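You operate a simulated robot arm through the tools that you are given. There is no shell and no other tool. Be economical: measure what you need, move in short steps, check, and stop when the job is done.

You run a simulated robot arm. Do the job below in one go: nothing can be reset, and whatever is moved stays where it is left.

TASK
Press the zero key of the drive unit two times. Then put the white tube on the front of the packing bench. Then put the black tray on the top of the small pallet. Then push the yellow bar shut. Do these in the order given.
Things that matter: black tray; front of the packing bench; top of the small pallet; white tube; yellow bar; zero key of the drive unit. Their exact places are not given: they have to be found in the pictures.

It is judged by the outcome, as a careful person would: the job done as asked, and still so three seconds after it is handed in. It fails if anything else is knocked over, pushed out of place, dropped, spilled or broken.

THE ROBOT
A 7-joint arm with a vacuum gripper on a trunk, on a base that drives. Base frame: it is fixed to the floor where the robot stands at the start and does not move with it; the origin is under the middle of the robot, x ahead of it, y to its left, z up. Units: mm, rad, N and s.
Its first joint turns from -2.601 to 2.601 rad. Places, roughly: black tray (30x13x4 cm) [-5900, 200, 900]; front of the packing bench (80x22 cm) [-5820, -180, 860]; top of the small pallet [-5300, 300, 100]; white tube (6x6x12 cm) [-2800, -3000, 900]; yellow bar [-4800, -4100, 1000]; zero key of the drive unit [1000, 0, 1100]. Payload 1.06 kg.
Tool frame: the origin (TCP) lies in the middle of the cups' lips, and z points out of the cups. The gripper has 1 cup of 24 mm across, covering 24 by 24 mm (tool x, y); the bellows give 8 mm. With the vacuum on, a cup seals on a smooth face that it is pressed against (1 to 4 N); it does not hold porous or soft things. The pull reaches 23 N.
Orientation is told as [roll, pitch, yaw] about the base's x, y, z axes, in that order, counted from this pose: with the cups facing straight down, the tool's x points along the base's -x, its y along +y and its z along -z.

THE INTERFACE
- The arm moves only by the tool servo_tool. Its argument "increments" is one flat list of numbers, 7 for each row, row after row: the vacuum: 1 switches it on, 0 off, then the shift along the tool's x, y, z in mm, then the turn, a rotation vector about the tool's x, y, z in rad. In form: [vac, dx, dy, dz, wx, wy, wz, vac, dx, dy, dz, wx, wy, wz, ...]. A call has 1 to 10 rows; each row is the pose to reach, as a shift and turn from the pose commanded when the call began, along the tool's axes at that moment. A row lasts 0.2 s, in which the tool goes at most 50 mm and 0.15 rad; a call with a longer step from one row to the next is refused whole, and so is a gripper value outside its range. Where a pose cannot be reached the arm comes as near as it can. A force on the tool above 40 N (or 10 N above the force at the start of the call, whichever is more), or a blocked arm, ends the call early, and 0.2 s more pass. The pull builds up within a second once a cup has sealed. Time passes only in rows, and 0.2 s behind the last, so rows that repeat a pose give it time. It gives the time, the measured TCP pose, the force on the tool (base axes) and the pull of the vacuum at its end, in the units of the frame above (readings bear some noise), with the torque about the TCP (base axes, N m) and any sound that the robot's microphone picked up.
- Cameras (640 x 400 px; columns grow to the right, rows downward): "scene" is now at [46, 157.3, 1610.9]; the picture's right is [-0.13, -0.99, 0.00], its down [-0.47, 0.06, -0.88] and it looks along [0.87, -0.12, -0.48] (base axes); focal length 285 px, centre (320, 200). "wrist" rides on the gripper at [78, 19, -96] in the tool frame; the picture's right is [-0.24, 0.97, 0.00], its down [-0.71, -0.17, -0.69] and it looks along [-0.67, -0.16, 0.73] (tool axes); focal length 243 px, centre (320, 200).
- grab_frame(camera): a new picture of that camera. The clock stands still meanwhile.
- slide_trunk(by): slides the trunk up (or, below 0, down) by that many mm; the arm and the scene camera ride with it, the base frame stays. It gives what a move gives, with no picture.
- drive_base(legs): drives the robot by 1 to 6 legs, each [ahead, turn to the left] in mm and rad, along the robot's own axes; the way and the turn of a leg run together, so that a leg with both is an arc; at most 1500 mm and 3.142 rad a leg. The arm and the cameras ride along, it lands a little off, and it stops where it bumps. It gives what a move gives.
- aim_head(pan, tilt): turns the head with the scene camera to pan (to the left, within 2.705 rad either way) and tilt (down, from -0.506 to 1.204), counted from straight ahead of the robot. It gives what a move gives.
- probe_pixels(camera, pixels): for up to 12 pixels [column, row] of the newest picture of that camera ("zoom" is the newest enlarged one), the place [x, y, z] in the base frame of the surface seen there, good to about 3 mm. The clock stands still meanwhile.
- close_up(camera, box): a new picture of the part [left, top, right, bottom] of that camera's present view, enlarged. The clock stands still meanwhile.
- job_done(): hands the job in; it is judged then, once.

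Keep the steps short. Do not move on a guess: measure, check each grasp and each placing, and mend mistakes. In all there are 110 turns and 78 pictures (those below and enlarged ones count). Leave the vacuum off and the arm clear of the work at the hand-in unless told otherwise, and finish with a single line.

The tools are called after ">>>" by a JSON object that holds its "method" and its "body". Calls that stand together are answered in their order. servo_tool: Moves the arm, as the interface text tells. Its arguments: {"type":"object","properties":{"increments":{"type":"array","items":{"type":"number"}}},"required":["increments"]} The other tools are called the same way: slide_trunk (by) slides the trunk up or down; drive_base (legs) drives the base; aim_head (pan, tilt) turns the head that bears the scene camera; grab_frame (camera) takes a picture; probe_pixels (camera, pixels) gives the place of the surface under pixels of a picture; close_up (camera, box) takes an enlarged picture of a part of a camera's view; job_done () hands the job in.

At the start:

```text
t: 0.0
tcp_pos: [695.4, -145.9, 1000.3]
orientation: [-0.001, 0.0, -0.001]
ft_force: [-0.6, -0.8, -0.4]
moment: [-0.05, 0.03, 0.03]
pull: 0.1
trunk travel left (down, up): [-650.0, 60.0]
robot x, y, heading: [-1.9, 1.0, 0.004]
head pan, tilt: [-0.134, 0.496]
```

scene: 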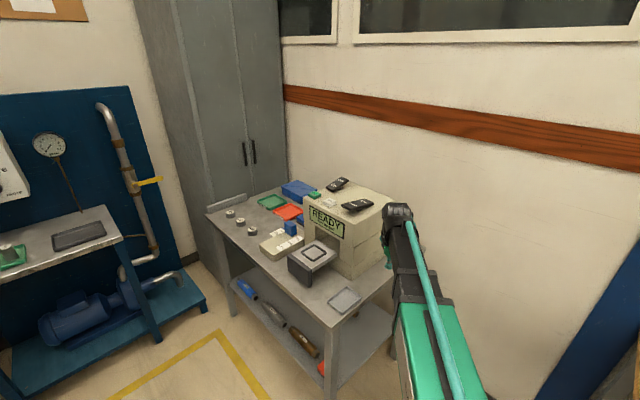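
wrist: 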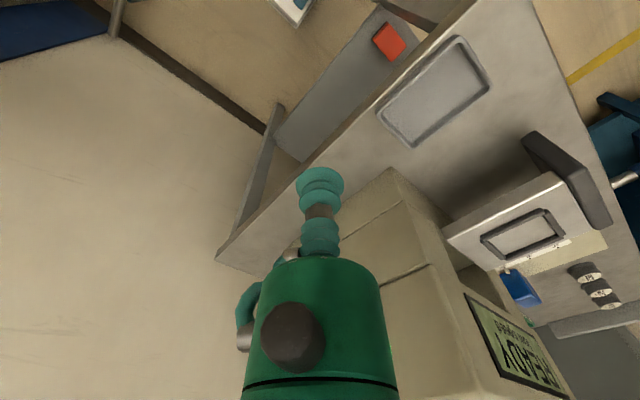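

I see a bench with a beige unit showing "READY" around (330,225). I'll enlarge it to find the zero key.

>>> {"method": "close_up", "body": {"camera": "scene", "box": [220, 160, 400, 320]}}

```text
2.50 times, centred on (310, 240) of scene
```

zoom: 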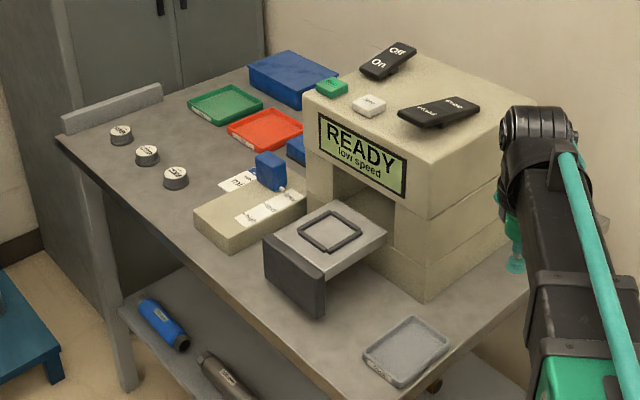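

On the unit's top are a green key, a white key and two rockers. I'll enlarge further to read the labels.

>>> {"method": "close_up", "body": {"camera": "scene", "box": [300, 170, 364, 210]}}

>>> {"method": "probe_pixels", "body": {"camera": "zoom", "pixels": [[140, 245], [230, 340], [300, 340], [300, 260], [180, 300]]}}

```text
10.00 times, centred on (332, 190) of scene
```

zoom: 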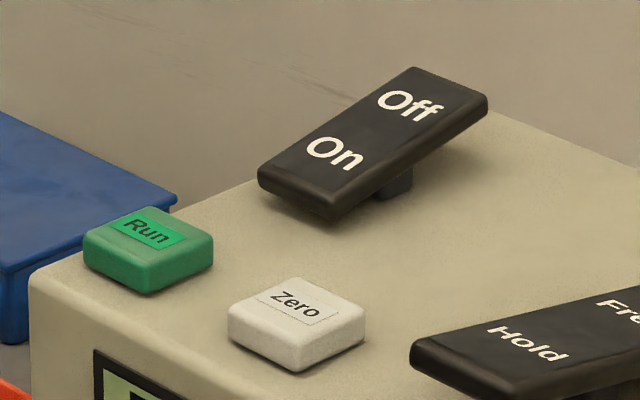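

```text
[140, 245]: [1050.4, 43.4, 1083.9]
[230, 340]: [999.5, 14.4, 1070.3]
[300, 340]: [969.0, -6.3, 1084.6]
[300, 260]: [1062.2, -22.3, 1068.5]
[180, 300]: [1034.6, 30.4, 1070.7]
```

The white key reads "Zero". I'll measure its top face.

>>> {"method": "probe_pixels", "body": {"camera": "zoom", "pixels": [[295, 310], [260, 315], [340, 320], [295, 290], [290, 330], [150, 235], [440, 340], [520, 320], [270, 180], [470, 95], [330, 205], [220, 260]]}}

```text
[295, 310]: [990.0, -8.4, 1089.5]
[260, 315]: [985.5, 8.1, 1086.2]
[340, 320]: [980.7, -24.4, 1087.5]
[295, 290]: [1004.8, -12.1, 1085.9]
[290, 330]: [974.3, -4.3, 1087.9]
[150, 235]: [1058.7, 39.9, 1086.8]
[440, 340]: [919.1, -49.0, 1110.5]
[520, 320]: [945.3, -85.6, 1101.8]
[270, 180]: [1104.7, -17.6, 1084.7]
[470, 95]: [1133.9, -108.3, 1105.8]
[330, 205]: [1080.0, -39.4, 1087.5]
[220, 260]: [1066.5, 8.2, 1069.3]
```

Zero key centre is about (988, -8, 1088). I'll raise the tool 150 mm first, then go over.

>>> {"method": "servo_tool", "body": {"increments": [0, 0, 0, -50, 0, 0, 0, 0, 0, 0, -100, 0, 0, 0, 0, 0, 0, -150, 0, 0, 0, 0, 0, 0, -150, 0, 0, 0]}}

>>> {"method": "servo_tool", "body": {"increments": [0, 0, 40, 0, 0, 0, 0, 0, 0, 80, 0, 0, 0, 0, 0, 0, 137, 0, 0, 0, 0, 0, -45, 137, 0, 0, 0, 0, 0, -90, 137, 0, 0, 0, 0, 0, -135, 137, 0, 0, 0, 0, 0, -180, 137, 0, 0, 0, 0, 0, -220, 137, 0, 0, 0, 0, 0, -220, 137, 0, 0, 0, 0]}}

```text
t: 1.0
tcp_pos: [698.5, -143.2, 1149.6]
orientation: [-0.001, -0.002, 0.0]
ft_force: [0.0, -0.3, 0.2]
moment: [0.02, 0.0, 0.01]
pull: 0.0
trunk travel left (down, up): [-650.0, 60.0]
robot x, y, heading: [-2.6, -0.7, -0.001]
head pan, tilt: [-0.134, 0.496]
```

```text
refused: row 3 steps farther than a row can; nothing moved
```

The lift worked, but one step was too long. I'll split it.

>>> {"method": "servo_tool", "body": {"increments": [0, 0, 45, 0, 0, 0, 0, 0, 0, 90, 0, 0, 0, 0, 0, 0, 135, 0, 0, 0, 0, 0, -45, 135, 0, 0, 0, 0, 0, -90, 135, 0, 0, 0, 0, 0, -135, 135, 0, 0, 0, 0, 0, -180, 135, 0, 0, 0, 0, 0, -225, 135, 0, 0, 0, 0, 0, -265, 135, 0, 0, 0, 0, 0, -290, 135, 0, 0, 0, 0]}}

>>> {"method": "grab_frame", "body": {"camera": "wrist"}}

>>> {"method": "close_up", "body": {"camera": "scene", "box": [260, 120, 420, 220]}}

```text
t: 3.2
tcp_pos: [985.3, -12.8, 1148.3]
orientation: [-0.001, -0.001, -0.001]
ft_force: [0.5, 0.3, 0.2]
moment: [0.03, 0.01, 0.01]
pull: 0.0
trunk travel left (down, up): [-650.0, 60.0]
robot x, y, heading: [-0.5, -3.0, 0.0]
head pan, tilt: [-0.134, 0.496]
```

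```text
73 pictures are left
```

wrist: 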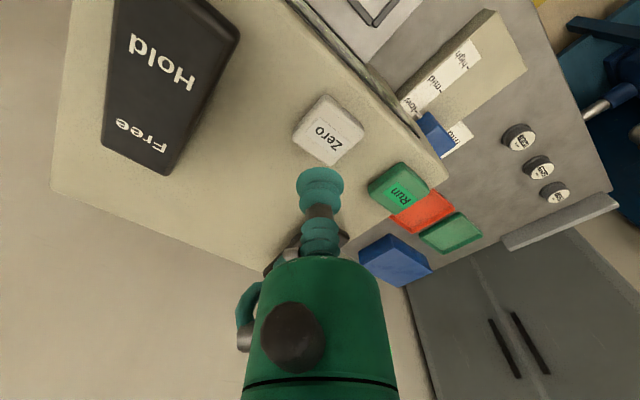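

```text
4.00 times, centred on (340, 170) of scene
```

zoom: 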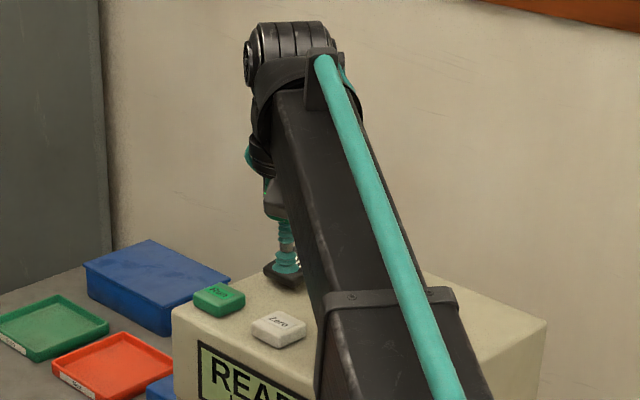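

I'll check the key's place from the wrist picture: corners near (320,97), (296,132), (363,130), (333,162).

>>> {"method": "probe_pixels", "body": {"camera": "wrist", "pixels": [[328, 128], [322, 101], [302, 128], [355, 130], [333, 148]]}}

```text
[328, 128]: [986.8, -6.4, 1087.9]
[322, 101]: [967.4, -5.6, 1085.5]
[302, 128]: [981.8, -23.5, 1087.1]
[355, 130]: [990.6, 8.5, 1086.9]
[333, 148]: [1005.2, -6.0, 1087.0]
```

Key centre is (986, -7, 1087). I'll shift y +5 and come down to about 5 mm above it.

>>> {"method": "servo_tool", "body": {"increments": [0, 0, 5, 0, 0, 0, 0, 0, 0, 5, 30, 0, 0, 0, 0, 0, 5, 50, 0, 0, 0, 0, 0, 5, 54, 0, 0, 0, 0, 0, 5, 54, 0, 0, 0]}}

>>> {"method": "grab_frame", "body": {"camera": "wrist"}}

```text
t: 4.4
tcp_pos: [984.9, -6.3, 1094.3]
orientation: [0.001, 0.0, 0.001]
ft_force: [0.6, -0.2, 0.7]
moment: [0.0, 0.01, 0.02]
pull: 0.1
trunk travel left (down, up): [-650.0, 60.0]
robot x, y, heading: [-4.7, 0.9, 0.002]
head pan, tilt: [-0.134, 0.496]
```

```text
71 pictures are left
```

wrist: 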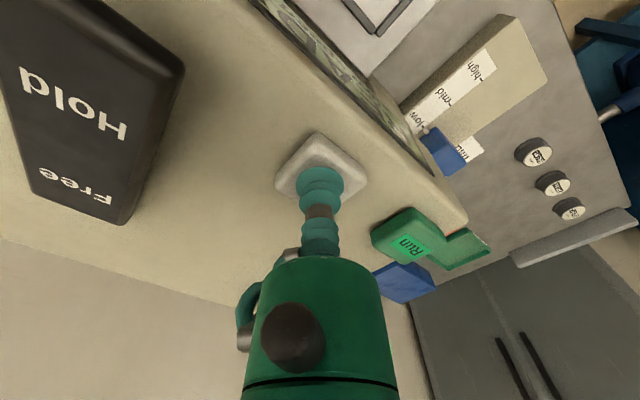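

The cup is above the middle of the key. I'll press down slowly in one stroke, watching the force and sound.

>>> {"method": "servo_tool", "body": {"increments": [0, 0, 0, 4, 0, 0, 0, 0, 0, 0, 7, 0, 0, 0, 0, 0, 0, 10, 0, 0, 0, 0, 0, 0, 12, 0, 0, 0]}}

```text
t: 5.4
tcp_pos: [986.0, -7.5, 1084.8]
orientation: [0.0, -0.001, 0.0]
ft_force: [0.1, -0.5, 1.2]
moment: [-0.03, 0.0, 0.0]
pull: 0.1
trunk travel left (down, up): [-650.0, 60.0]
robot x, y, heading: [-3.8, -1.0, 0.001]
head pan, tilt: [-0.134, 0.496]
```

Light contact (1.2 N), no click yet. I'll go a bit deeper.

>>> {"method": "servo_tool", "body": {"increments": [0, 0, 0, 2, 0, 0, 0, 0, 0, 0, 4, 0, 0, 0]}}

```text
t: 6.0
tcp_pos: [984.4, -5.2, 1080.8]
orientation: [-0.001, 0.0, -0.001]
ft_force: [0.8, -0.5, 2.0]
moment: [0.02, 0.0, 0.0]
pull: 0.1
trunk travel left (down, up): [-650.0, 60.0]
robot x, y, heading: [2.2, -0.6, 0.002]
head pan, tilt: [-0.134, 0.496]
heard: click
```

A click was heard: first press. I'll lift well clear and check.

>>> {"method": "servo_tool", "body": {"increments": [0, 0, 0, -8, 0, 0, 0, 0, 0, 0, -14, 0, 0, 0, 0, 0, 0, -14, 0, 0, 0]}}

>>> {"method": "close_up", "body": {"camera": "scene", "box": [300, 170, 380, 250]}}

```text
t: 6.8
tcp_pos: [987.5, -5.7, 1095.0]
orientation: [0.0, 0.001, 0.0]
ft_force: [0.1, -0.1, -0.1]
moment: [0.01, -0.01, 0.0]
pull: 0.1
trunk travel left (down, up): [-650.0, 60.0]
robot x, y, heading: [-4.0, -0.8, -0.006]
head pan, tilt: [-0.134, 0.496]
```

```text
5.00 times, centred on (340, 210) of scene
```

zoom: 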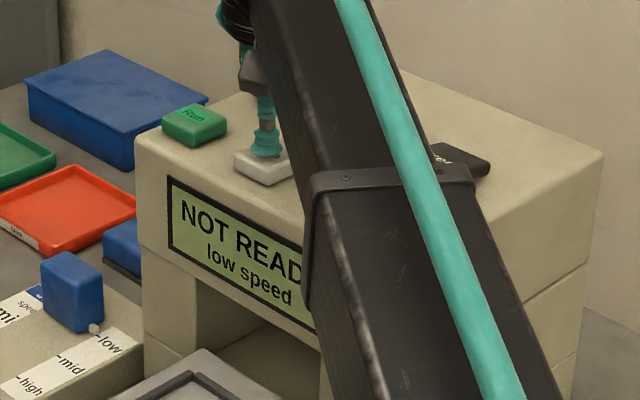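

The display changed to "NOT READY", so the press registered. Second press: the same 14 mm stroke.

>>> {"method": "servo_tool", "body": {"increments": [0, 0, 0, 6, 0, 0, 0, 0, 0, 0, 10, 0, 0, 0, 0, 0, 0, 12, 0, 0, 0, 0, 0, 0, 14, 0, 0, 0]}}

```text
t: 7.8
tcp_pos: [984.7, -6.2, 1080.8]
orientation: [0.001, 0.0, 0.0]
ft_force: [0.7, 1.0, 2.5]
moment: [-0.01, 0.01, 0.0]
pull: 0.4
trunk travel left (down, up): [-650.0, 60.0]
robot x, y, heading: [-1.5, -3.3, 0.001]
head pan, tilt: [-0.134, 0.496]
heard: click
```

A second click. I'll lift 70 mm, then retract the arm.

>>> {"method": "servo_tool", "body": {"increments": [0, 0, 0, -30, 0, 0, 0, 0, 0, 0, -70, 0, 0, 0, 0, 45, 0, -80, 0, 0, 0, 0, 90, 0, -80, 0, 0, 0, 0, 135, 0, -80, 0, 0, 0, 0, 180, 0, -80, 0, 0, 0, 0, 225, 0, -80, 0, 0, 0, 0, 270, 0, -80, 0, 0, 0, 0, 315, 0, -80, 0, 0, 0]}}

>>> {"method": "close_up", "body": {"camera": "scene", "box": [220, 160, 400, 320]}}

>>> {"method": "aim_head", "body": {"pan": 1.2, "tilt": 0.5}}

>>> {"method": "grab_frame", "body": {"camera": "scene"}}

>>> {"method": "aim_head", "body": {"pan": 2.5, "tilt": 0.35}}

>>> {"method": "grab_frame", "body": {"camera": "scene"}}

>>> {"method": "aim_head", "body": {"pan": -2.4, "tilt": 0.35}}

>>> {"method": "grab_frame", "body": {"camera": "scene"}}

```text
t: 9.8
tcp_pos: [671.1, -3.4, 1161.9]
orientation: [0.001, 0.0, 0.001]
ft_force: [0.0, 0.2, -0.4]
moment: [-0.02, -0.01, 0.0]
pull: 0.0
trunk travel left (down, up): [-650.0, 60.0]
robot x, y, heading: [2.5, -0.1, 0.001]
head pan, tilt: [-0.134, 0.496]
```

```text
2.50 times, centred on (310, 240) of scene
```

zoom: 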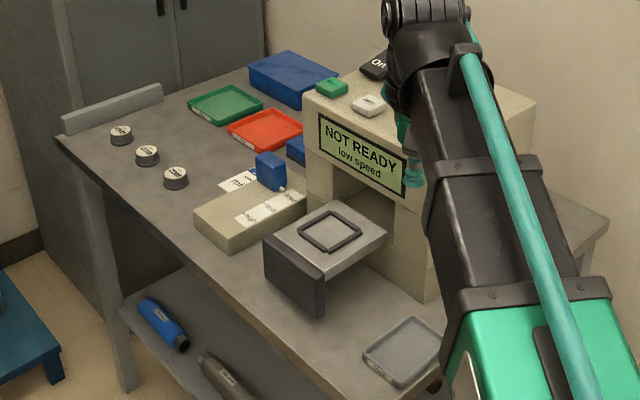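

```text
t: 11.3
tcp_pos: [672.2, -2.7, 1161.5]
orientation: [0.0, 0.0, 0.0]
ft_force: [0.2, -0.7, 0.5]
moment: [0.0, 0.02, 0.01]
pull: 0.2
trunk travel left (down, up): [-650.0, 60.0]
robot x, y, heading: [-0.8, -0.9, -0.001]
head pan, tilt: [1.201, 0.499]
```

```text
68 pictures are left
```

scene: 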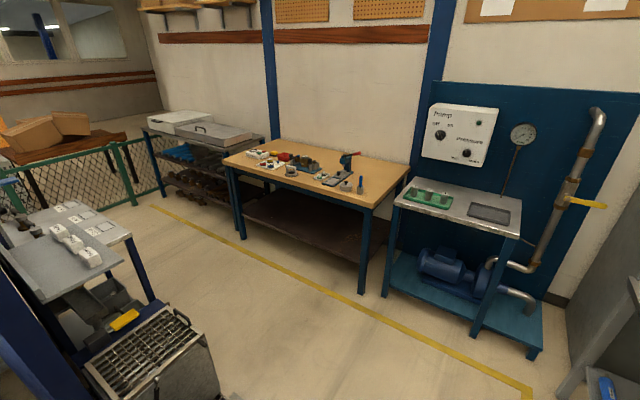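

```text
t: 12.8
tcp_pos: [672.1, -2.7, 1160.8]
orientation: [0.0, -0.001, 0.001]
ft_force: [0.1, -0.1, 0.2]
moment: [-0.04, 0.01, -0.03]
pull: 0.1
trunk travel left (down, up): [-650.0, 60.0]
robot x, y, heading: [2.7, 0.5, -0.0]
head pan, tilt: [2.499, 0.351]
```

```text
67 pictures are left
```

scene: 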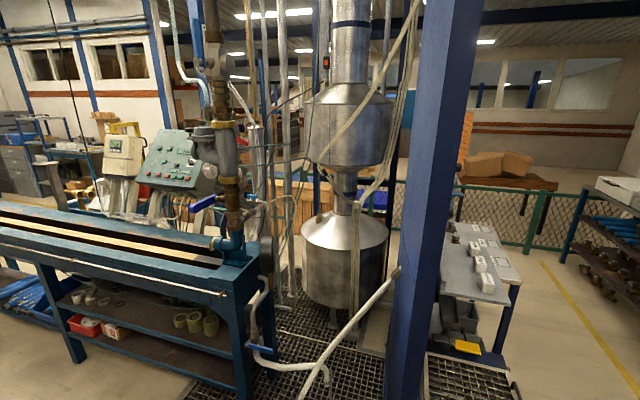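

```text
t: 16.6
tcp_pos: [671.5, -3.4, 1161.1]
orientation: [0.001, -0.001, 0.001]
ft_force: [0.3, 0.5, -0.1]
moment: [-0.01, -0.02, -0.02]
pull: 0.1
trunk travel left (down, up): [-650.0, 60.0]
robot x, y, heading: [1.0, 2.2, 0.003]
head pan, tilt: [-2.4, 0.351]
```

```text
66 pictures are left
```

scene: 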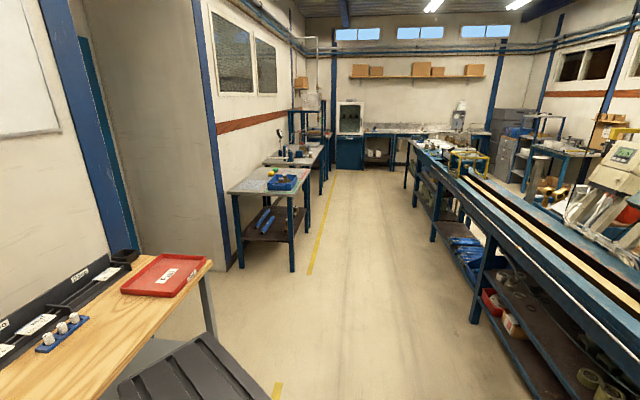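

Second press registered. The big aisle lies behind, to the robot's right. I'll enlarge and measure where things are.

>>> {"method": "probe_pixels", "body": {"camera": "scene", "pixels": [[270, 180], [300, 148], [350, 140], [440, 150], [440, 230], [480, 270], [330, 300], [292, 270], [235, 270], [410, 205], [350, 168], [560, 165]]}}

>>> {"method": "close_up", "body": {"camera": "scene", "box": [220, 80, 380, 200]}}

>>> {"method": "close_up", "body": {"camera": "scene", "box": [380, 80, 620, 240]}}

```text
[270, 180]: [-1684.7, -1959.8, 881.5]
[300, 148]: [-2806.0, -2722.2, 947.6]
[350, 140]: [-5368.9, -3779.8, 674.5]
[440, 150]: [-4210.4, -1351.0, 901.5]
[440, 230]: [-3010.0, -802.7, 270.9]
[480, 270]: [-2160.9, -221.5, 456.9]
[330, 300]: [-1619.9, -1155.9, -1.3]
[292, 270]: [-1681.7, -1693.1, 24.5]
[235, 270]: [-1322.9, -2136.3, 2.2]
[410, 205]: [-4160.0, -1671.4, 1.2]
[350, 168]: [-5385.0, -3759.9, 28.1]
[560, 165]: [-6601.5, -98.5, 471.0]
```

```text
3.33 times, centred on (300, 140) of scene
```

zoom: 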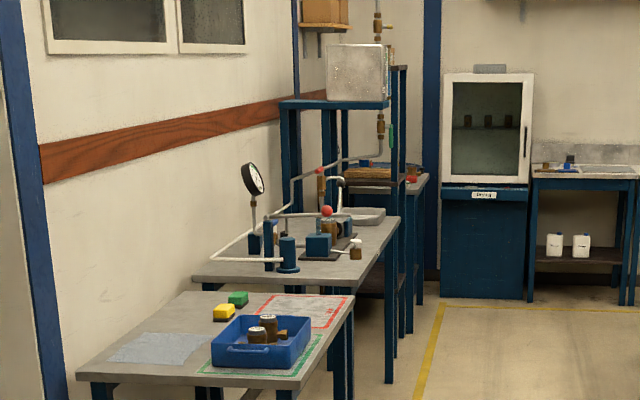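

```text
2.50 times, centred on (500, 160) of scene
```

zoom: 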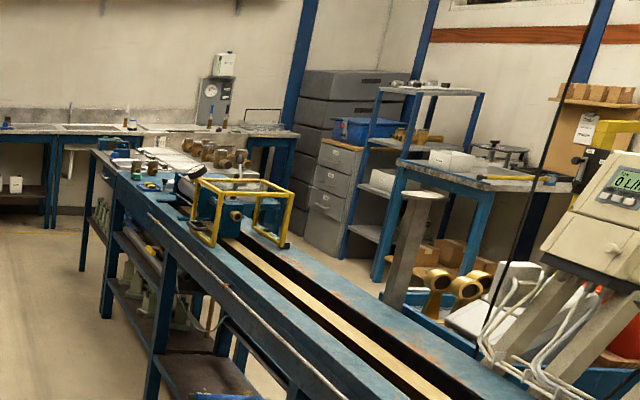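

The benches run down the aisle. Before turning the robot, I'll check what stands to its right side and how close.

>>> {"method": "aim_head", "body": {"pan": -1.3, "tilt": 0.5}}

>>> {"method": "grab_frame", "body": {"camera": "scene"}}

>>> {"method": "probe_pixels", "body": {"camera": "scene", "pixels": [[320, 60], [320, 200], [320, 300], [200, 200], [120, 200], [450, 200], [450, 300], [550, 200], [550, 300], [600, 350], [320, 380], [50, 250]]}}

```text
t: 18.0
tcp_pos: [671.8, -2.0, 1161.1]
orientation: [0.001, 0.0, 0.001]
ft_force: [0.1, 0.2, -1.2]
moment: [0.03, 0.01, 0.0]
pull: 0.1
trunk travel left (down, up): [-650.0, 60.0]
robot x, y, heading: [-0.6, 3.0, -0.001]
head pan, tilt: [-1.3, 0.499]
```

```text
63 pictures are left
```

scene: 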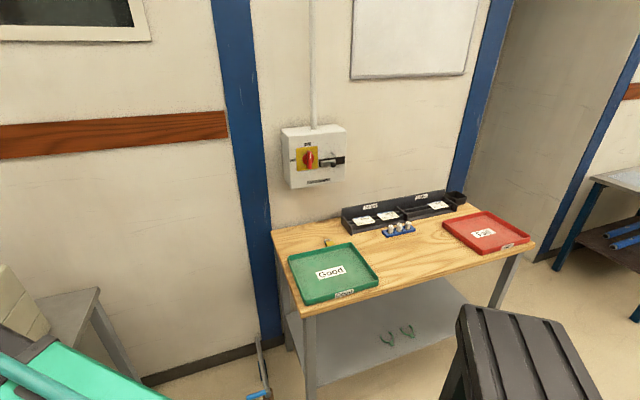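

```text
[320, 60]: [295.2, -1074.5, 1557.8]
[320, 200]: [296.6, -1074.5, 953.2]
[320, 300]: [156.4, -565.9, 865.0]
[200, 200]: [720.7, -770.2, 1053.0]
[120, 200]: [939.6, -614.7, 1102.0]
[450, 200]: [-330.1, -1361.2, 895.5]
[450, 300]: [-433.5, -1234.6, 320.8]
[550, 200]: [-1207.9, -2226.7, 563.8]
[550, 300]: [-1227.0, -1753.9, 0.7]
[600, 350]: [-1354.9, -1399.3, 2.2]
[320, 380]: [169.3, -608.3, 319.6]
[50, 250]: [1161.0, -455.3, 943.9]
```

>>> {"method": "probe_pixels", "body": {"camera": "scene", "pixels": [[465, 310], [450, 390], [585, 395], [540, 330], [310, 320], [500, 255], [250, 390], [325, 170], [340, 160]]}}

>>> {"method": "aim_head", "body": {"pan": -2.6, "tilt": 0.9}}

>>> {"method": "grab_frame", "body": {"camera": "scene"}}

>>> {"method": "probe_pixels", "body": {"camera": "scene", "pixels": [[320, 350], [320, 200], [420, 200], [500, 200], [200, 200], [580, 250], [100, 250], [450, 100], [550, 100], [600, 350], [60, 350], [320, 60]]}}

```text
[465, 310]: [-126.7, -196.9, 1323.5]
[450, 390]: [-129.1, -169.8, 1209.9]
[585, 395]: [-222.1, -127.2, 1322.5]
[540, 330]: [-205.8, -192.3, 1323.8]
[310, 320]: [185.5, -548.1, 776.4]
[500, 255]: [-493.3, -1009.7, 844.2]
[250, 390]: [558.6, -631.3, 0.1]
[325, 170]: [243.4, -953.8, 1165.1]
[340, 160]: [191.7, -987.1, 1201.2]
```

```text
t: 19.4
tcp_pos: [673.2, -2.2, 1161.8]
orientation: [0.0, 0.0, -0.001]
ft_force: [0.2, -0.4, -0.3]
moment: [-0.01, 0.01, -0.01]
pull: 0.1
trunk travel left (down, up): [-650.0, 60.0]
robot x, y, heading: [-0.6, -0.3, -0.004]
head pan, tilt: [-2.601, 0.901]
```

```text
62 pictures are left
```

scene: 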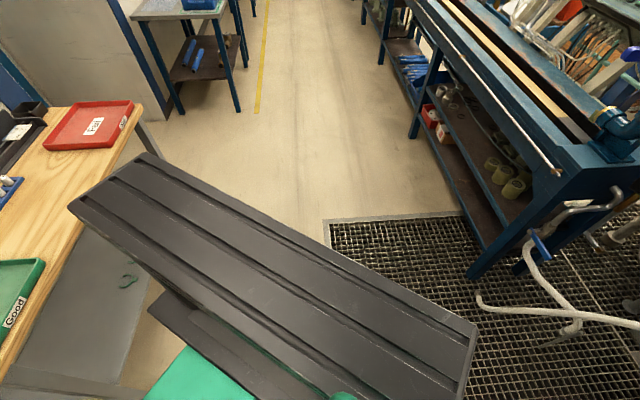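

```text
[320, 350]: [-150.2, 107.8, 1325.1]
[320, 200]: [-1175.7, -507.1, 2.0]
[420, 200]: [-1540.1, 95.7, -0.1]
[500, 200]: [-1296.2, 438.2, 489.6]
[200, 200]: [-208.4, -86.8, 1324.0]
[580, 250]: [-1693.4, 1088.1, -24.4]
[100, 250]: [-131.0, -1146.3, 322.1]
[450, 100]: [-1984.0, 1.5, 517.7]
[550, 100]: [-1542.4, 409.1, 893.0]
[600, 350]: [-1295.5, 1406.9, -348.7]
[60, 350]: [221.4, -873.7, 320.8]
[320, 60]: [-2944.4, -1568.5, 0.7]
```

The black thing is the robot's own back; there is clear floor around it. The aisle runs at heading about -2.52. I'll turn right in place first.

>>> {"method": "drive_base", "body": {"legs": [[0, -2.522]]}}

>>> {"method": "aim_head", "body": {"pan": 0, "tilt": 0.3}}

>>> {"method": "grab_frame", "body": {"camera": "scene"}}

```text
t: 25.6
tcp_pos: [-519.0, -426.9, 1162.0]
orientation: [0.0, 0.0, -2.448]
ft_force: [0.4, -0.6, 0.0]
moment: [-0.04, -0.04, -0.02]
pull: 0.2
trunk travel left (down, up): [-650.0, 60.0]
robot x, y, heading: [-3.0, -3.4, -2.448]
head pan, tilt: [-2.601, 0.901]
```

```text
t: 27.9
tcp_pos: [-519.6, -426.1, 1160.9]
orientation: [0.001, 0.0, -2.45]
ft_force: [0.2, -0.9, 0.4]
moment: [0.0, 0.01, 0.01]
pull: 0.0
trunk travel left (down, up): [-650.0, 60.0]
robot x, y, heading: [-3.1, 2.8, -2.449]
head pan, tilt: [0.0, 0.3]
```

```text
61 pictures are left
```

scene: 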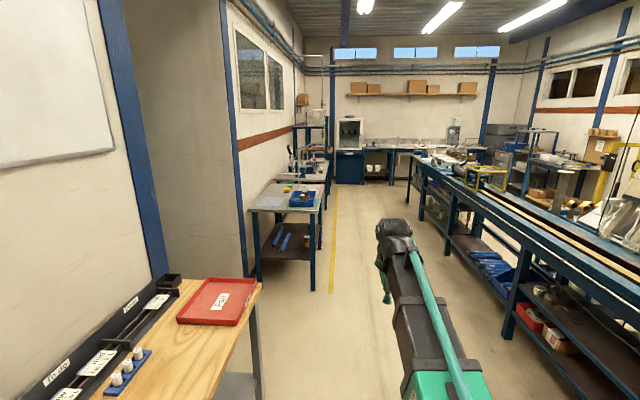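

Heading is -2.449; I'll correct by -0.073 and drive down the aisle about 2.6 m (bench edges are about 400 mm off to the left).

>>> {"method": "drive_base", "body": {"legs": [[0, -0.08], [1300, 0], [1300, 0]]}}

>>> {"method": "aim_head", "body": {"pan": 0.6, "tilt": 0.4}}

>>> {"method": "grab_frame", "body": {"camera": "scene"}}

```text
t: 41.3
tcp_pos: [-2722.8, -1889.4, 1162.6]
orientation: [0.0, 0.0, -2.542]
ft_force: [0.0, 0.2, 0.5]
moment: [-0.02, 0.01, 0.02]
pull: 0.1
trunk travel left (down, up): [-650.0, 60.0]
robot x, y, heading: [-2169.7, -1512.0, -2.542]
head pan, tilt: [0.0, 0.3]
```

```text
t: 42.3
tcp_pos: [-2722.7, -1888.7, 1161.5]
orientation: [0.001, 0.001, -2.542]
ft_force: [-0.1, -1.2, 0.0]
moment: [0.0, -0.03, 0.01]
pull: 0.1
trunk travel left (down, up): [-650.0, 60.0]
robot x, y, heading: [-2167.8, -1511.1, -2.541]
head pan, tilt: [0.6, 0.4]
```

```text
60 pictures are left
```

scene: 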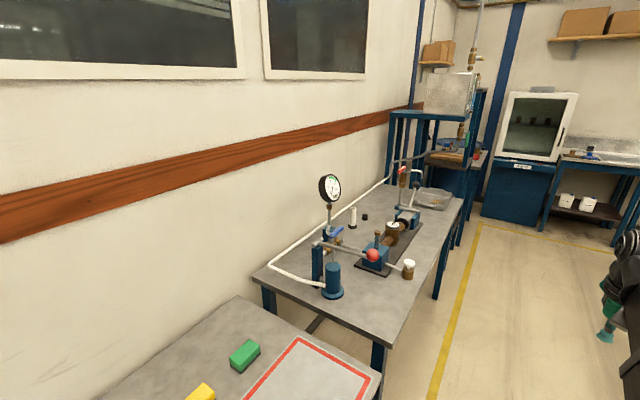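

A white item stands at (352,217) on the second bench. I'll enlarge and measure.

>>> {"method": "close_up", "body": {"camera": "scene", "box": [260, 160, 480, 300]}}

>>> {"method": "probe_pixels", "body": {"camera": "scene", "pixels": [[352, 217], [352, 207], [364, 217], [409, 265], [435, 195], [450, 250], [270, 270], [480, 215], [365, 335], [330, 200]]}}

```text
2.86 times, centred on (370, 230) of scene
```

zoom: 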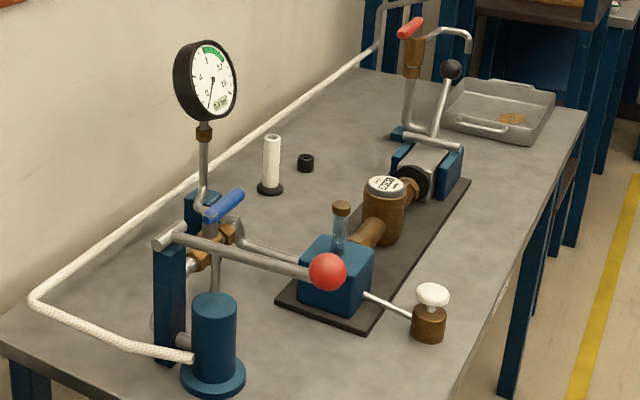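

```text
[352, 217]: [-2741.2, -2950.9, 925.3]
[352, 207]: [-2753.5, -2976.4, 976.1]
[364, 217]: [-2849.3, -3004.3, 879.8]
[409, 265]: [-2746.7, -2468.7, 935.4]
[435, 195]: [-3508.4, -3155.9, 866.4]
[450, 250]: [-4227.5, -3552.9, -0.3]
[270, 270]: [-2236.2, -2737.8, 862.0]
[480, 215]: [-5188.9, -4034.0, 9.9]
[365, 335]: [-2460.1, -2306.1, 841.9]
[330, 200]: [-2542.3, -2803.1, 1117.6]
```

The white tube stands on a black base near (-2750, -2968), bench top ~862. I'll drive up alongside it.

>>> {"method": "drive_base", "body": {"legs": [[1250, 0.05]]}}

>>> {"method": "aim_head", "body": {"pan": 1.5, "tilt": 0.65}}

>>> {"method": "grab_frame", "body": {"camera": "scene"}}

```text
t: 48.7
tcp_pos: [-3731.8, -2660.9, 1161.9]
orientation: [0.0, -0.001, -2.491]
ft_force: [0.3, -0.2, 0.5]
moment: [0.01, 0.04, -0.02]
pull: 0.0
trunk travel left (down, up): [-650.0, 60.0]
robot x, y, heading: [-3195.8, -2256.7, -2.491]
head pan, tilt: [0.6, 0.4]
```

```text
t: 49.9
tcp_pos: [-3730.9, -2659.8, 1161.1]
orientation: [0.0, 0.001, -2.489]
ft_force: [-0.9, -0.7, 0.2]
moment: [0.03, 0.02, -0.03]
pull: 0.0
trunk travel left (down, up): [-650.0, 60.0]
robot x, y, heading: [-3196.7, -2256.9, -2.489]
head pan, tilt: [1.499, 0.649]
```

```text
58 pictures are left
```

scene: 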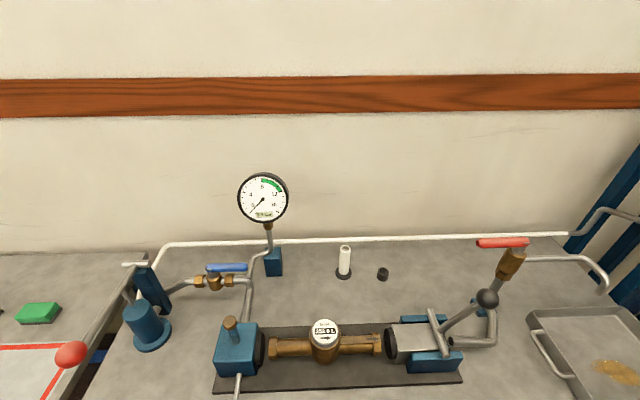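

>>> {"method": "close_up", "body": {"camera": "scene", "box": [312, 235, 408, 295]}}

>>> {"method": "probe_pixels", "body": {"camera": "zoom", "pixels": [[222, 75], [222, 85], [200, 80], [240, 80], [220, 150], [220, 200], [230, 275], [220, 300], [470, 240], [300, 300], [190, 150], [240, 150]]}}

>>> {"method": "probe_pixels", "body": {"camera": "scene", "pixels": [[325, 325], [487, 298], [505, 243], [70, 355], [263, 198], [232, 270], [440, 320], [310, 393], [230, 325]]}}

```text
6.67 times, centred on (360, 265) of scene
```

zoom: 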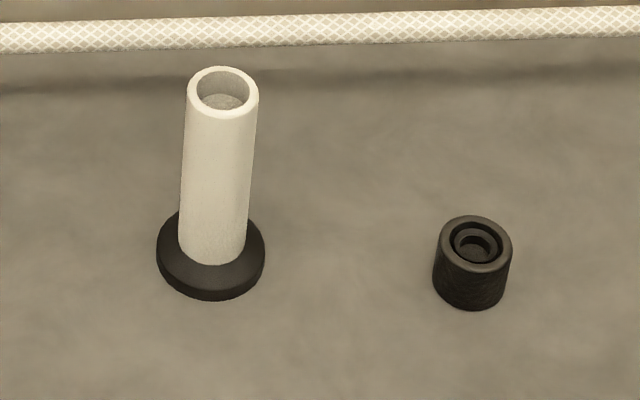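

```text
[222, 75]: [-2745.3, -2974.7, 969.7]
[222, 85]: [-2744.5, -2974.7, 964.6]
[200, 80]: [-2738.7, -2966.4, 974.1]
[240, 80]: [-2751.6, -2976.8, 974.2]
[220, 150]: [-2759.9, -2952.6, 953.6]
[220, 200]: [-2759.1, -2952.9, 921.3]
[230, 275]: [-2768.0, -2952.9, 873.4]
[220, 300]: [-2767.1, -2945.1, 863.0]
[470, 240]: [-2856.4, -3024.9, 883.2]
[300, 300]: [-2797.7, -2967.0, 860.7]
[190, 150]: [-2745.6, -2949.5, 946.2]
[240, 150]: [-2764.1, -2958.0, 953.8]
```

```text
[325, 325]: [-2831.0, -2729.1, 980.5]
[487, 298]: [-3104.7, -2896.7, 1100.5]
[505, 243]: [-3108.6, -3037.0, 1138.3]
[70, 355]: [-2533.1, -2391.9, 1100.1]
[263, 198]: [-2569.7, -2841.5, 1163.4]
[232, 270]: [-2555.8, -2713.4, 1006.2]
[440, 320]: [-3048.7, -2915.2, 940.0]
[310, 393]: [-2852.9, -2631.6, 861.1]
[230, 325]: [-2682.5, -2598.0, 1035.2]
```

The tube is hollow on top (opening about 30 mm), with a lighter floor visible inside. I'll measure the inside floor and rim.

>>> {"method": "close_up", "body": {"camera": "scene", "box": [334, 240, 358, 255]}}

>>> {"method": "probe_pixels", "body": {"camera": "zoom", "pixels": [[290, 155], [290, 170], [270, 160], [310, 165], [290, 140], [200, 120], [380, 120], [280, 60], [290, 215], [290, 195], [290, 100]]}}

```text
16.00 times, centred on (346, 248) of scene
```

zoom: 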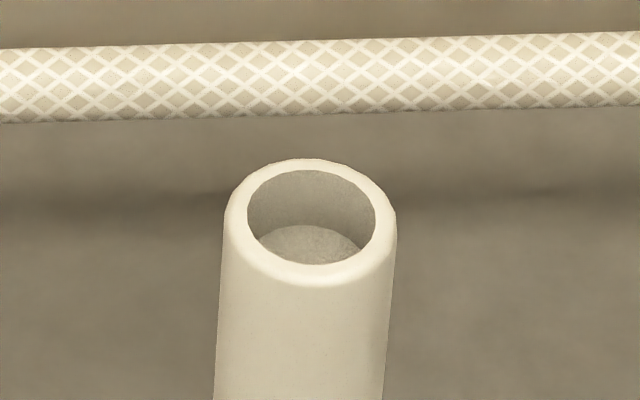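

```text
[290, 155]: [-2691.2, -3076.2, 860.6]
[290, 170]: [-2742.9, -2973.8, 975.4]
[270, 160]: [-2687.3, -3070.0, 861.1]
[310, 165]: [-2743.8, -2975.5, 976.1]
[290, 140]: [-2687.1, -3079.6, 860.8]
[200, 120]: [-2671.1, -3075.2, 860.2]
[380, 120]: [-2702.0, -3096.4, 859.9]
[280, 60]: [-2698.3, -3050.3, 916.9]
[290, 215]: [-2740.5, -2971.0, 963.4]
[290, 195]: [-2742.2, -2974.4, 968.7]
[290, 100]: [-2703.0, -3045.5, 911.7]
```

>>> {"method": "probe_pixels", "body": {"camera": "zoom", "pixels": [[305, 245], [290, 250], [325, 250], [235, 215], [387, 222], [310, 275], [308, 164], [260, 265], [360, 180], [255, 180]]}}

```text
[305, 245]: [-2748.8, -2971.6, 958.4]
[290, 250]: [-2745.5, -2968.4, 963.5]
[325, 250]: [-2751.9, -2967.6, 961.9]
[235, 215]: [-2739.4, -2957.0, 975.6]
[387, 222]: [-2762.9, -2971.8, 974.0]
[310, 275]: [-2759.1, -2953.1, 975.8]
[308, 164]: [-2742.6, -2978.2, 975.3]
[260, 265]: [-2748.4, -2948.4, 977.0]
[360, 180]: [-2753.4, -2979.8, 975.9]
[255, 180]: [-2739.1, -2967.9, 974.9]
```

Rim at z 975.5, inner floor ~961, centre (-2751, -2965.5); a 24 mm cup fits in the 30 mm opening. I'll lift the arm 90 mm and begin swinging left on an arc of about 670 mm radius.

>>> {"method": "servo_tool", "body": {"increments": [0, 0, 0, -45, 0, 0, 0, 0, 0, 0, -90, 0, 0, 0, 0, 1.6, 46.8, -90, 0, 0, -0.07, 0, 6.5, 93.4, -90, 0, 0, -0.14, 0, 14.7, 139.5, -90, 0, 0, -0.21, 0, 26.1, 184.9, -90, 0, 0, -0.28, 0, 40.6, 229.4, -90, 0, 0, -0.35, 0, 58.2, 272.8, -90, 0, 0, -0.42, 0, 78.8, 314.9, -90, 0, 0, -0.49, 0, 102.2, 355.4, -90, 0, 0, -0.56]}}

>>> {"method": "grab_frame", "body": {"camera": "scene"}}

```text
t: 50.5
tcp_pos: [-3731.5, -2664.4, 1247.1]
orientation: [-0.002, -0.016, -2.489]
ft_force: [-6.4, -4.8, -13.5]
moment: [-0.11, 0.3, -0.07]
pull: 0.1
trunk travel left (down, up): [-650.0, 60.0]
robot x, y, heading: [-3193.2, -2255.4, -2.488]
head pan, tilt: [1.499, 0.649]
stopped in row 3: the force on the tool passed its limit at 60 N (the readings are from after the stop); the commanded pose is now the measured one
```

```text
55 pictures are left
```

scene: 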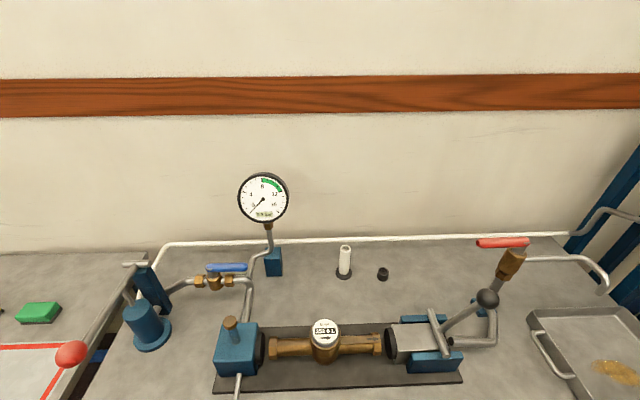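

The arm met a force while lifting. I'll look forward to see what it touched.

>>> {"method": "aim_head", "body": {"pan": 0.1, "tilt": 0.2}}

>>> {"method": "grab_frame", "body": {"camera": "scene"}}

>>> {"method": "grab_frame", "body": {"camera": "wrist"}}

```text
t: 52.0
tcp_pos: [-3732.4, -2663.2, 1247.4]
orientation: [-0.003, -0.015, -2.49]
ft_force: [-10.9, -7.6, -29.9]
moment: [-0.49, 1.09, -0.14]
pull: 0.0
trunk travel left (down, up): [-650.0, 60.0]
robot x, y, heading: [-3194.5, -2255.3, -2.487]
head pan, tilt: [0.099, 0.201]
```

```text
54 pictures are left
```

scene: 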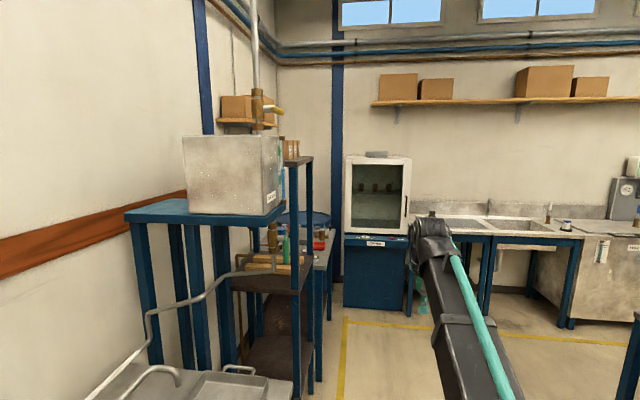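

```text
53 pictures are left
```

wrist: 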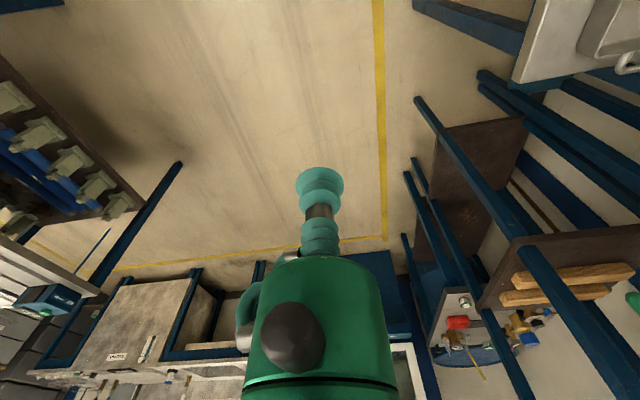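

Nothing is near the arm: it is folded too far against itself. I'll lower it 70 mm and use the trunk for height instead.

>>> {"method": "servo_tool", "body": {"increments": [0, 0, 0, 35, 0, 0, 0, 0, 0, 0, 70, 0, 0, 0]}}

>>> {"method": "slide_trunk", "body": {"by": 58}}

```text
t: 52.6
tcp_pos: [-3732.7, -2664.7, 1177.0]
orientation: [-0.001, -0.014, -2.489]
ft_force: [-0.1, -0.2, -0.2]
moment: [0.0, -0.01, 0.02]
pull: 0.1
trunk travel left (down, up): [-650.0, 60.0]
robot x, y, heading: [-3195.5, -2256.4, -2.489]
head pan, tilt: [0.099, 0.201]
```

```text
t: 53.6
tcp_pos: [-3732.5, -2665.3, 1235.2]
orientation: [-0.001, -0.012, -2.491]
ft_force: [0.0, -0.4, 0.7]
moment: [-0.01, -0.01, -0.03]
pull: 0.1
trunk travel left (down, up): [-708.0, 2.0]
robot x, y, heading: [-3195.0, -2254.8, -2.487]
head pan, tilt: [0.099, 0.201]
```

Force is clear, z is 1235. Now the swing, first half.

>>> {"method": "servo_tool", "body": {"increments": [0, 1.7, 47.2, 0, 0, 0, -0.07, 0, 6.6, 94.2, 0, 0, 0, -0.14, 0, 14.8, 140.7, 0, 0, 0, -0.21, 0, 26.3, 186.5, 0, 0, 0, -0.28, 0, 40.9, 231.5, 0, 0, 0, -0.35, 0, 58.4, 275.2, 0, 0, 0, -0.42, 0, 79.4, 317.7, 0, 0, 0, -0.49, 0, 103.1, 358.5, 0, 0, 0, -0.56, 0, 129.6, 397.6, 0, 0, 0, -0.63, 0, 158.7, 434.8, 0, 0, 0, -0.7]}}

>>> {"method": "servo_tool", "body": {"increments": [0, 1.7, 47.2, 0, 0, 0, -0.07, 0, 6.6, 94.2, 0, 0, 0, -0.14, 0, 14.8, 140.7, 0, 0, 0, -0.21, 0, 26.3, 186.5, 0, 0, 0, -0.28, 0, 40.9, 231.5, 0, 0, 0, -0.35, 0, 58.4, 275.2, 0, 0, 0, -0.42, 0, 79.4, 317.7, 0, 0, 0, -0.49, 0, 103.1, 358.5, 0, 0, 0, -0.56, 0, 129.6, 397.6, 0, 0, 0, -0.63, 0, 158.7, 434.8, 0, 0, 0, -0.7]}}

```text
t: 55.8
tcp_pos: [-3340.9, -2915.9, 1234.6]
orientation: [-0.009, -0.009, -1.789]
ft_force: [1.3, 1.1, -0.2]
moment: [0.0, 0.02, 0.01]
pull: 0.1
trunk travel left (down, up): [-708.0, 2.0]
robot x, y, heading: [-3194.9, -2255.8, -2.489]
head pan, tilt: [0.099, 0.201]
```

```text
t: 58.0
tcp_pos: [-2880.6, -2851.9, 1226.2]
orientation: [-0.014, 0.001, -1.087]
ft_force: [-0.1, 0.5, 0.2]
moment: [0.0, 0.02, 0.0]
pull: 0.1
trunk travel left (down, up): [-708.0, 2.0]
robot x, y, heading: [-3193.3, -2256.3, -2.488]
head pan, tilt: [0.099, 0.201]
```

I'm 170 mm short of the tube, with a small tilt of 0.014. I'll move over the tube at z ~1050, correcting the tilt.

>>> {"method": "servo_tool", "body": {"increments": [0, -40, 16, 0, -0.014, 0, 0, 0, -80, 31, 0, -0.014, 0, 0, 0, -120, 46, 0, -0.014, 0, 0, 0, -161, 62, 0, -0.014, 0, 0, 0, -161, 62, 45, -0.014, 0, 0, 0, -161, 62, 90, -0.014, 0, 0, 0, -161, 62, 135, -0.014, 0, 0, 0, -161, 62, 176, -0.014, 0, 0, 0, -161, 62, 176, -0.014, 0, 0]}}

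>>> {"method": "grab_frame", "body": {"camera": "wrist"}}

```text
t: 60.0
tcp_pos: [-2755.0, -2966.7, 1048.3]
orientation: [0.0, -0.001, -1.089]
ft_force: [0.5, -0.2, -0.6]
moment: [0.01, 0.02, -0.03]
pull: 0.0
trunk travel left (down, up): [-708.0, 2.0]
robot x, y, heading: [-3195.1, -2255.7, -2.485]
head pan, tilt: [0.099, 0.201]
```

```text
52 pictures are left
```

wrist: 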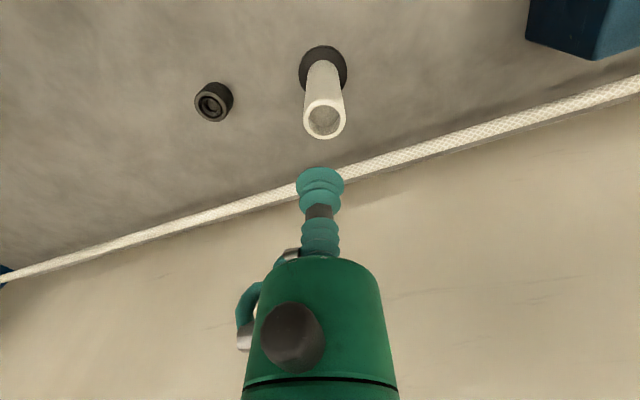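

Good view of the tube top at (324,119). I'll measure its rim and inner floor from close up.

>>> {"method": "close_up", "body": {"camera": "wrist", "box": [292, 90, 356, 150]}}

>>> {"method": "probe_pixels", "body": {"camera": "wrist", "pixels": [[305, 119], [343, 119], [324, 101], [325, 137], [324, 112], [324, 118], [320, 124], [329, 124], [310, 107], [338, 107]]}}

```text
6.67 times, centred on (324, 120) of wrist
```

zoom: 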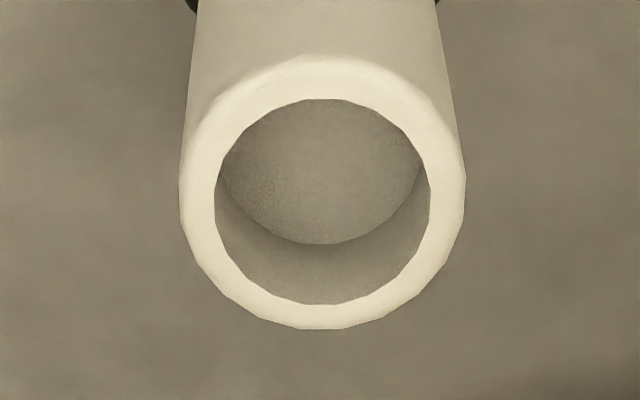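

```text
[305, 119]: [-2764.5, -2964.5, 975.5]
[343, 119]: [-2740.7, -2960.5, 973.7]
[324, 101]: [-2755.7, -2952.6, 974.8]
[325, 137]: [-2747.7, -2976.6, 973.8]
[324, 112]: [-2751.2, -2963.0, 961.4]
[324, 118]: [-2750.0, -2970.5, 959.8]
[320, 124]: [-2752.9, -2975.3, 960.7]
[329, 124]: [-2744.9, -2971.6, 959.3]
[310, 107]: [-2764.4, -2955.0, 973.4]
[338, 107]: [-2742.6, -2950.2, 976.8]
```

>>> {"method": "probe_pixels", "body": {"camera": "zoom", "pixels": [[198, 192], [448, 192], [322, 80], [322, 316], [230, 110], [412, 275], [232, 275], [412, 108]]}}

```text
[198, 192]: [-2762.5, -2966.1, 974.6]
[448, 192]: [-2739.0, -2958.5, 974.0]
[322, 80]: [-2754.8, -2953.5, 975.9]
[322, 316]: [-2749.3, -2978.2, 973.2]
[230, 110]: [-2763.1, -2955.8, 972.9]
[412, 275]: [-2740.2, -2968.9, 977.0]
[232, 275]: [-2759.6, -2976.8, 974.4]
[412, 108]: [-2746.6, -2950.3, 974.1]
```

Rim centre is about (-2751.8, -2964). I'll shift +3.5 mm in tool y and +1 in x, and come down to ~10 mm above the rim.

>>> {"method": "servo_tool", "body": {"increments": [0, 1, 3.5, 20, 0, 0, 0, 0, 1, 3.5, 50, 0, 0, 0, 0, 1, 3.5, 63, 0, 0, 0, 0, 1, 3.5, 63, 0, 0, 0]}}

>>> {"method": "close_up", "body": {"camera": "wrist", "box": [272, 120, 368, 220]}}

```text
t: 61.0
tcp_pos: [-2751.7, -2965.1, 984.5]
orientation: [-0.001, 0.0, -1.089]
ft_force: [-0.8, -0.5, -0.8]
moment: [-0.01, 0.0, 0.0]
pull: 0.0
trunk travel left (down, up): [-708.0, 2.0]
robot x, y, heading: [-3192.4, -2256.2, -2.487]
head pan, tilt: [0.099, 0.201]
```

```text
4.00 times, centred on (320, 170) of wrist
```

zoom: 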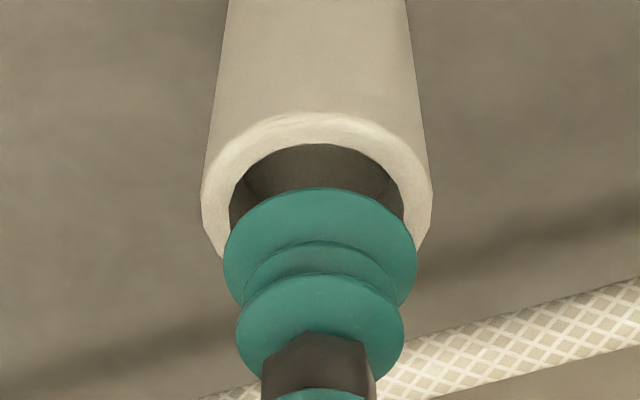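

Cup is centred over the tube to within a millimetre (bore ~23.5 mm, outer ~31 mm, so the lip meets the rim and the closed bore). I'll try it gently with the vacuum on: press a few mm onto the rim.

>>> {"method": "servo_tool", "body": {"increments": [1, 0.7, -0.4, 6, 0, 0, 0, 1, 0.7, -0.4, 9, 0, 0, 0, 1, 0.7, -0.4, 11, 0, 0, 0, 1, 0.7, -0.4, 12.5, 0, 0, 0, 1, 0.7, -0.4, 12.5, 0, 0, 0, 1, 0.7, -0.4, 12.5, 0, 0, 0]}}

```text
t: 62.4
tcp_pos: [-2753.7, -2964.5, 975.7]
orientation: [-0.002, -0.001, -1.09]
ft_force: [0.9, -0.7, 4.5]
moment: [-0.03, 0.0, -0.01]
pull: 22.3
trunk travel left (down, up): [-708.0, 2.0]
robot x, y, heading: [-3193.4, -2252.8, -2.491]
head pan, tilt: [0.099, 0.201]
```

Pull is 22.3 N: it sealed on the rim. I'll lift 30 mm and check.

>>> {"method": "servo_tool", "body": {"increments": [1, 0, 0, -10, 0, 0, 0, 1, 0, 0, -30, 0, 0, 0, 1, 0, 0, -30, 0, 0, 0]}}

>>> {"method": "grab_frame", "body": {"camera": "wrist"}}

```text
t: 63.2
tcp_pos: [-2754.1, -2964.9, 1005.1]
orientation: [0.001, 0.0, -1.089]
ft_force: [0.7, 0.8, -1.5]
moment: [0.04, -0.02, -0.03]
pull: 22.6
trunk travel left (down, up): [-708.0, 2.0]
robot x, y, heading: [-3191.1, -2255.6, -2.486]
head pan, tilt: [0.099, 0.201]
```

```text
49 pictures are left
```

wrist: 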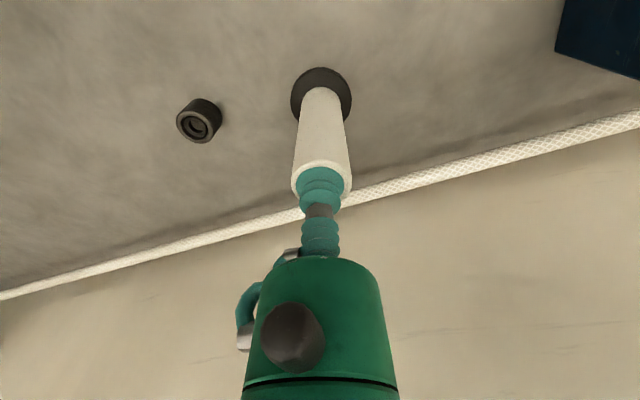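

The tube hangs straight from the cup. I'll raise it to about TCP 1230 (tube bottom ~1115, above the pump parts), then retract radially toward the robot.

>>> {"method": "servo_tool", "body": {"increments": [1, 0, 0, -40, 0, 0, 0, 1, 0, 0, -80, 0, 0, 0, 1, 0, 0, -120, 0, 0, 0, 1, 0, 0, -160, 0, 0, 0, 1, 0, 0, -195, 0, 0, 0, 1, 0, 0, -225, 0, 0, 0, 1, 0, 0, -225, 0, 0, 0]}}

>>> {"method": "servo_tool", "body": {"increments": [1, 35, -3, 0, 0, 0, 0, 1, 70, -5, 0, 0, 0, 0, 1, 105, -8, 0, 0, 0, 0, 1, 140, -10, 0, 0, 0, 0, 1, 175, -13, 0, 0, 0, 0, 1, 210, -15, 0, 0, 0, 0, 1, 230, -17, 0, 0, 0, 0, 1, 230, -17, 0, 0, 0, 0]}}

```text
t: 64.8
tcp_pos: [-2752.4, -2962.6, 1227.8]
orientation: [0.0, -0.001, -1.088]
ft_force: [0.1, 0.3, -2.2]
moment: [0.03, 0.0, 0.02]
pull: 22.8
trunk travel left (down, up): [-708.0, 2.0]
robot x, y, heading: [-3194.6, -2256.8, -2.489]
head pan, tilt: [0.099, 0.201]
```

```text
t: 66.6
tcp_pos: [-2873.9, -2767.8, 1230.6]
orientation: [0.001, 0.0, -1.091]
ft_force: [-0.4, -0.6, -1.9]
moment: [0.03, -0.02, 0.03]
pull: 23.0
trunk travel left (down, up): [-708.0, 2.0]
robot x, y, heading: [-3195.8, -2250.9, -2.492]
head pan, tilt: [0.099, 0.201]
```

Radius is 606. I'll retract another 30 mm to pass inside the black ball lever.

>>> {"method": "servo_tool", "body": {"increments": [1, 15, -1, 0, 0, 0, 0, 1, 30, -2, 0, 0, 0, 0, 1, 30, -2, 0, 0, 0, 0]}}

>>> {"method": "aim_head", "body": {"pan": 1.2, "tilt": 0.65}}

>>> {"method": "grab_frame", "body": {"camera": "scene"}}

```text
t: 67.4
tcp_pos: [-2891.7, -2741.6, 1228.1]
orientation: [0.0, 0.001, -1.09]
ft_force: [-0.4, -0.3, -1.5]
moment: [0.01, -0.02, -0.02]
pull: 23.2
trunk travel left (down, up): [-708.0, 2.0]
robot x, y, heading: [-3195.0, -2255.1, -2.493]
head pan, tilt: [0.099, 0.201]
```

```text
t: 68.8
tcp_pos: [-2890.6, -2742.3, 1228.5]
orientation: [0.0, 0.0, -1.089]
ft_force: [0.0, 0.7, -0.7]
moment: [0.02, -0.01, 0.03]
pull: 22.7
trunk travel left (down, up): [-708.0, 2.0]
robot x, y, heading: [-3197.7, -2257.6, -2.493]
head pan, tilt: [1.201, 0.649]
```

```text
48 pictures are left
```

scene: 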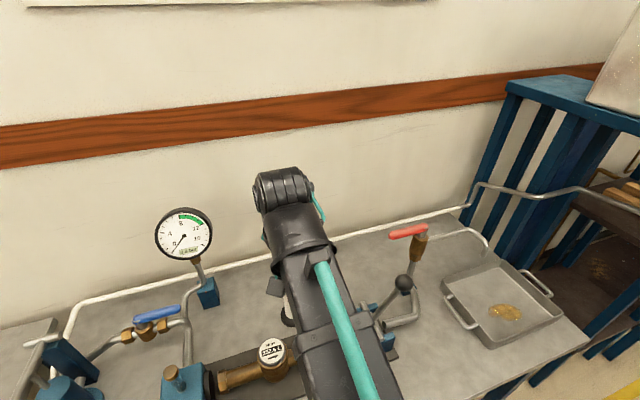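

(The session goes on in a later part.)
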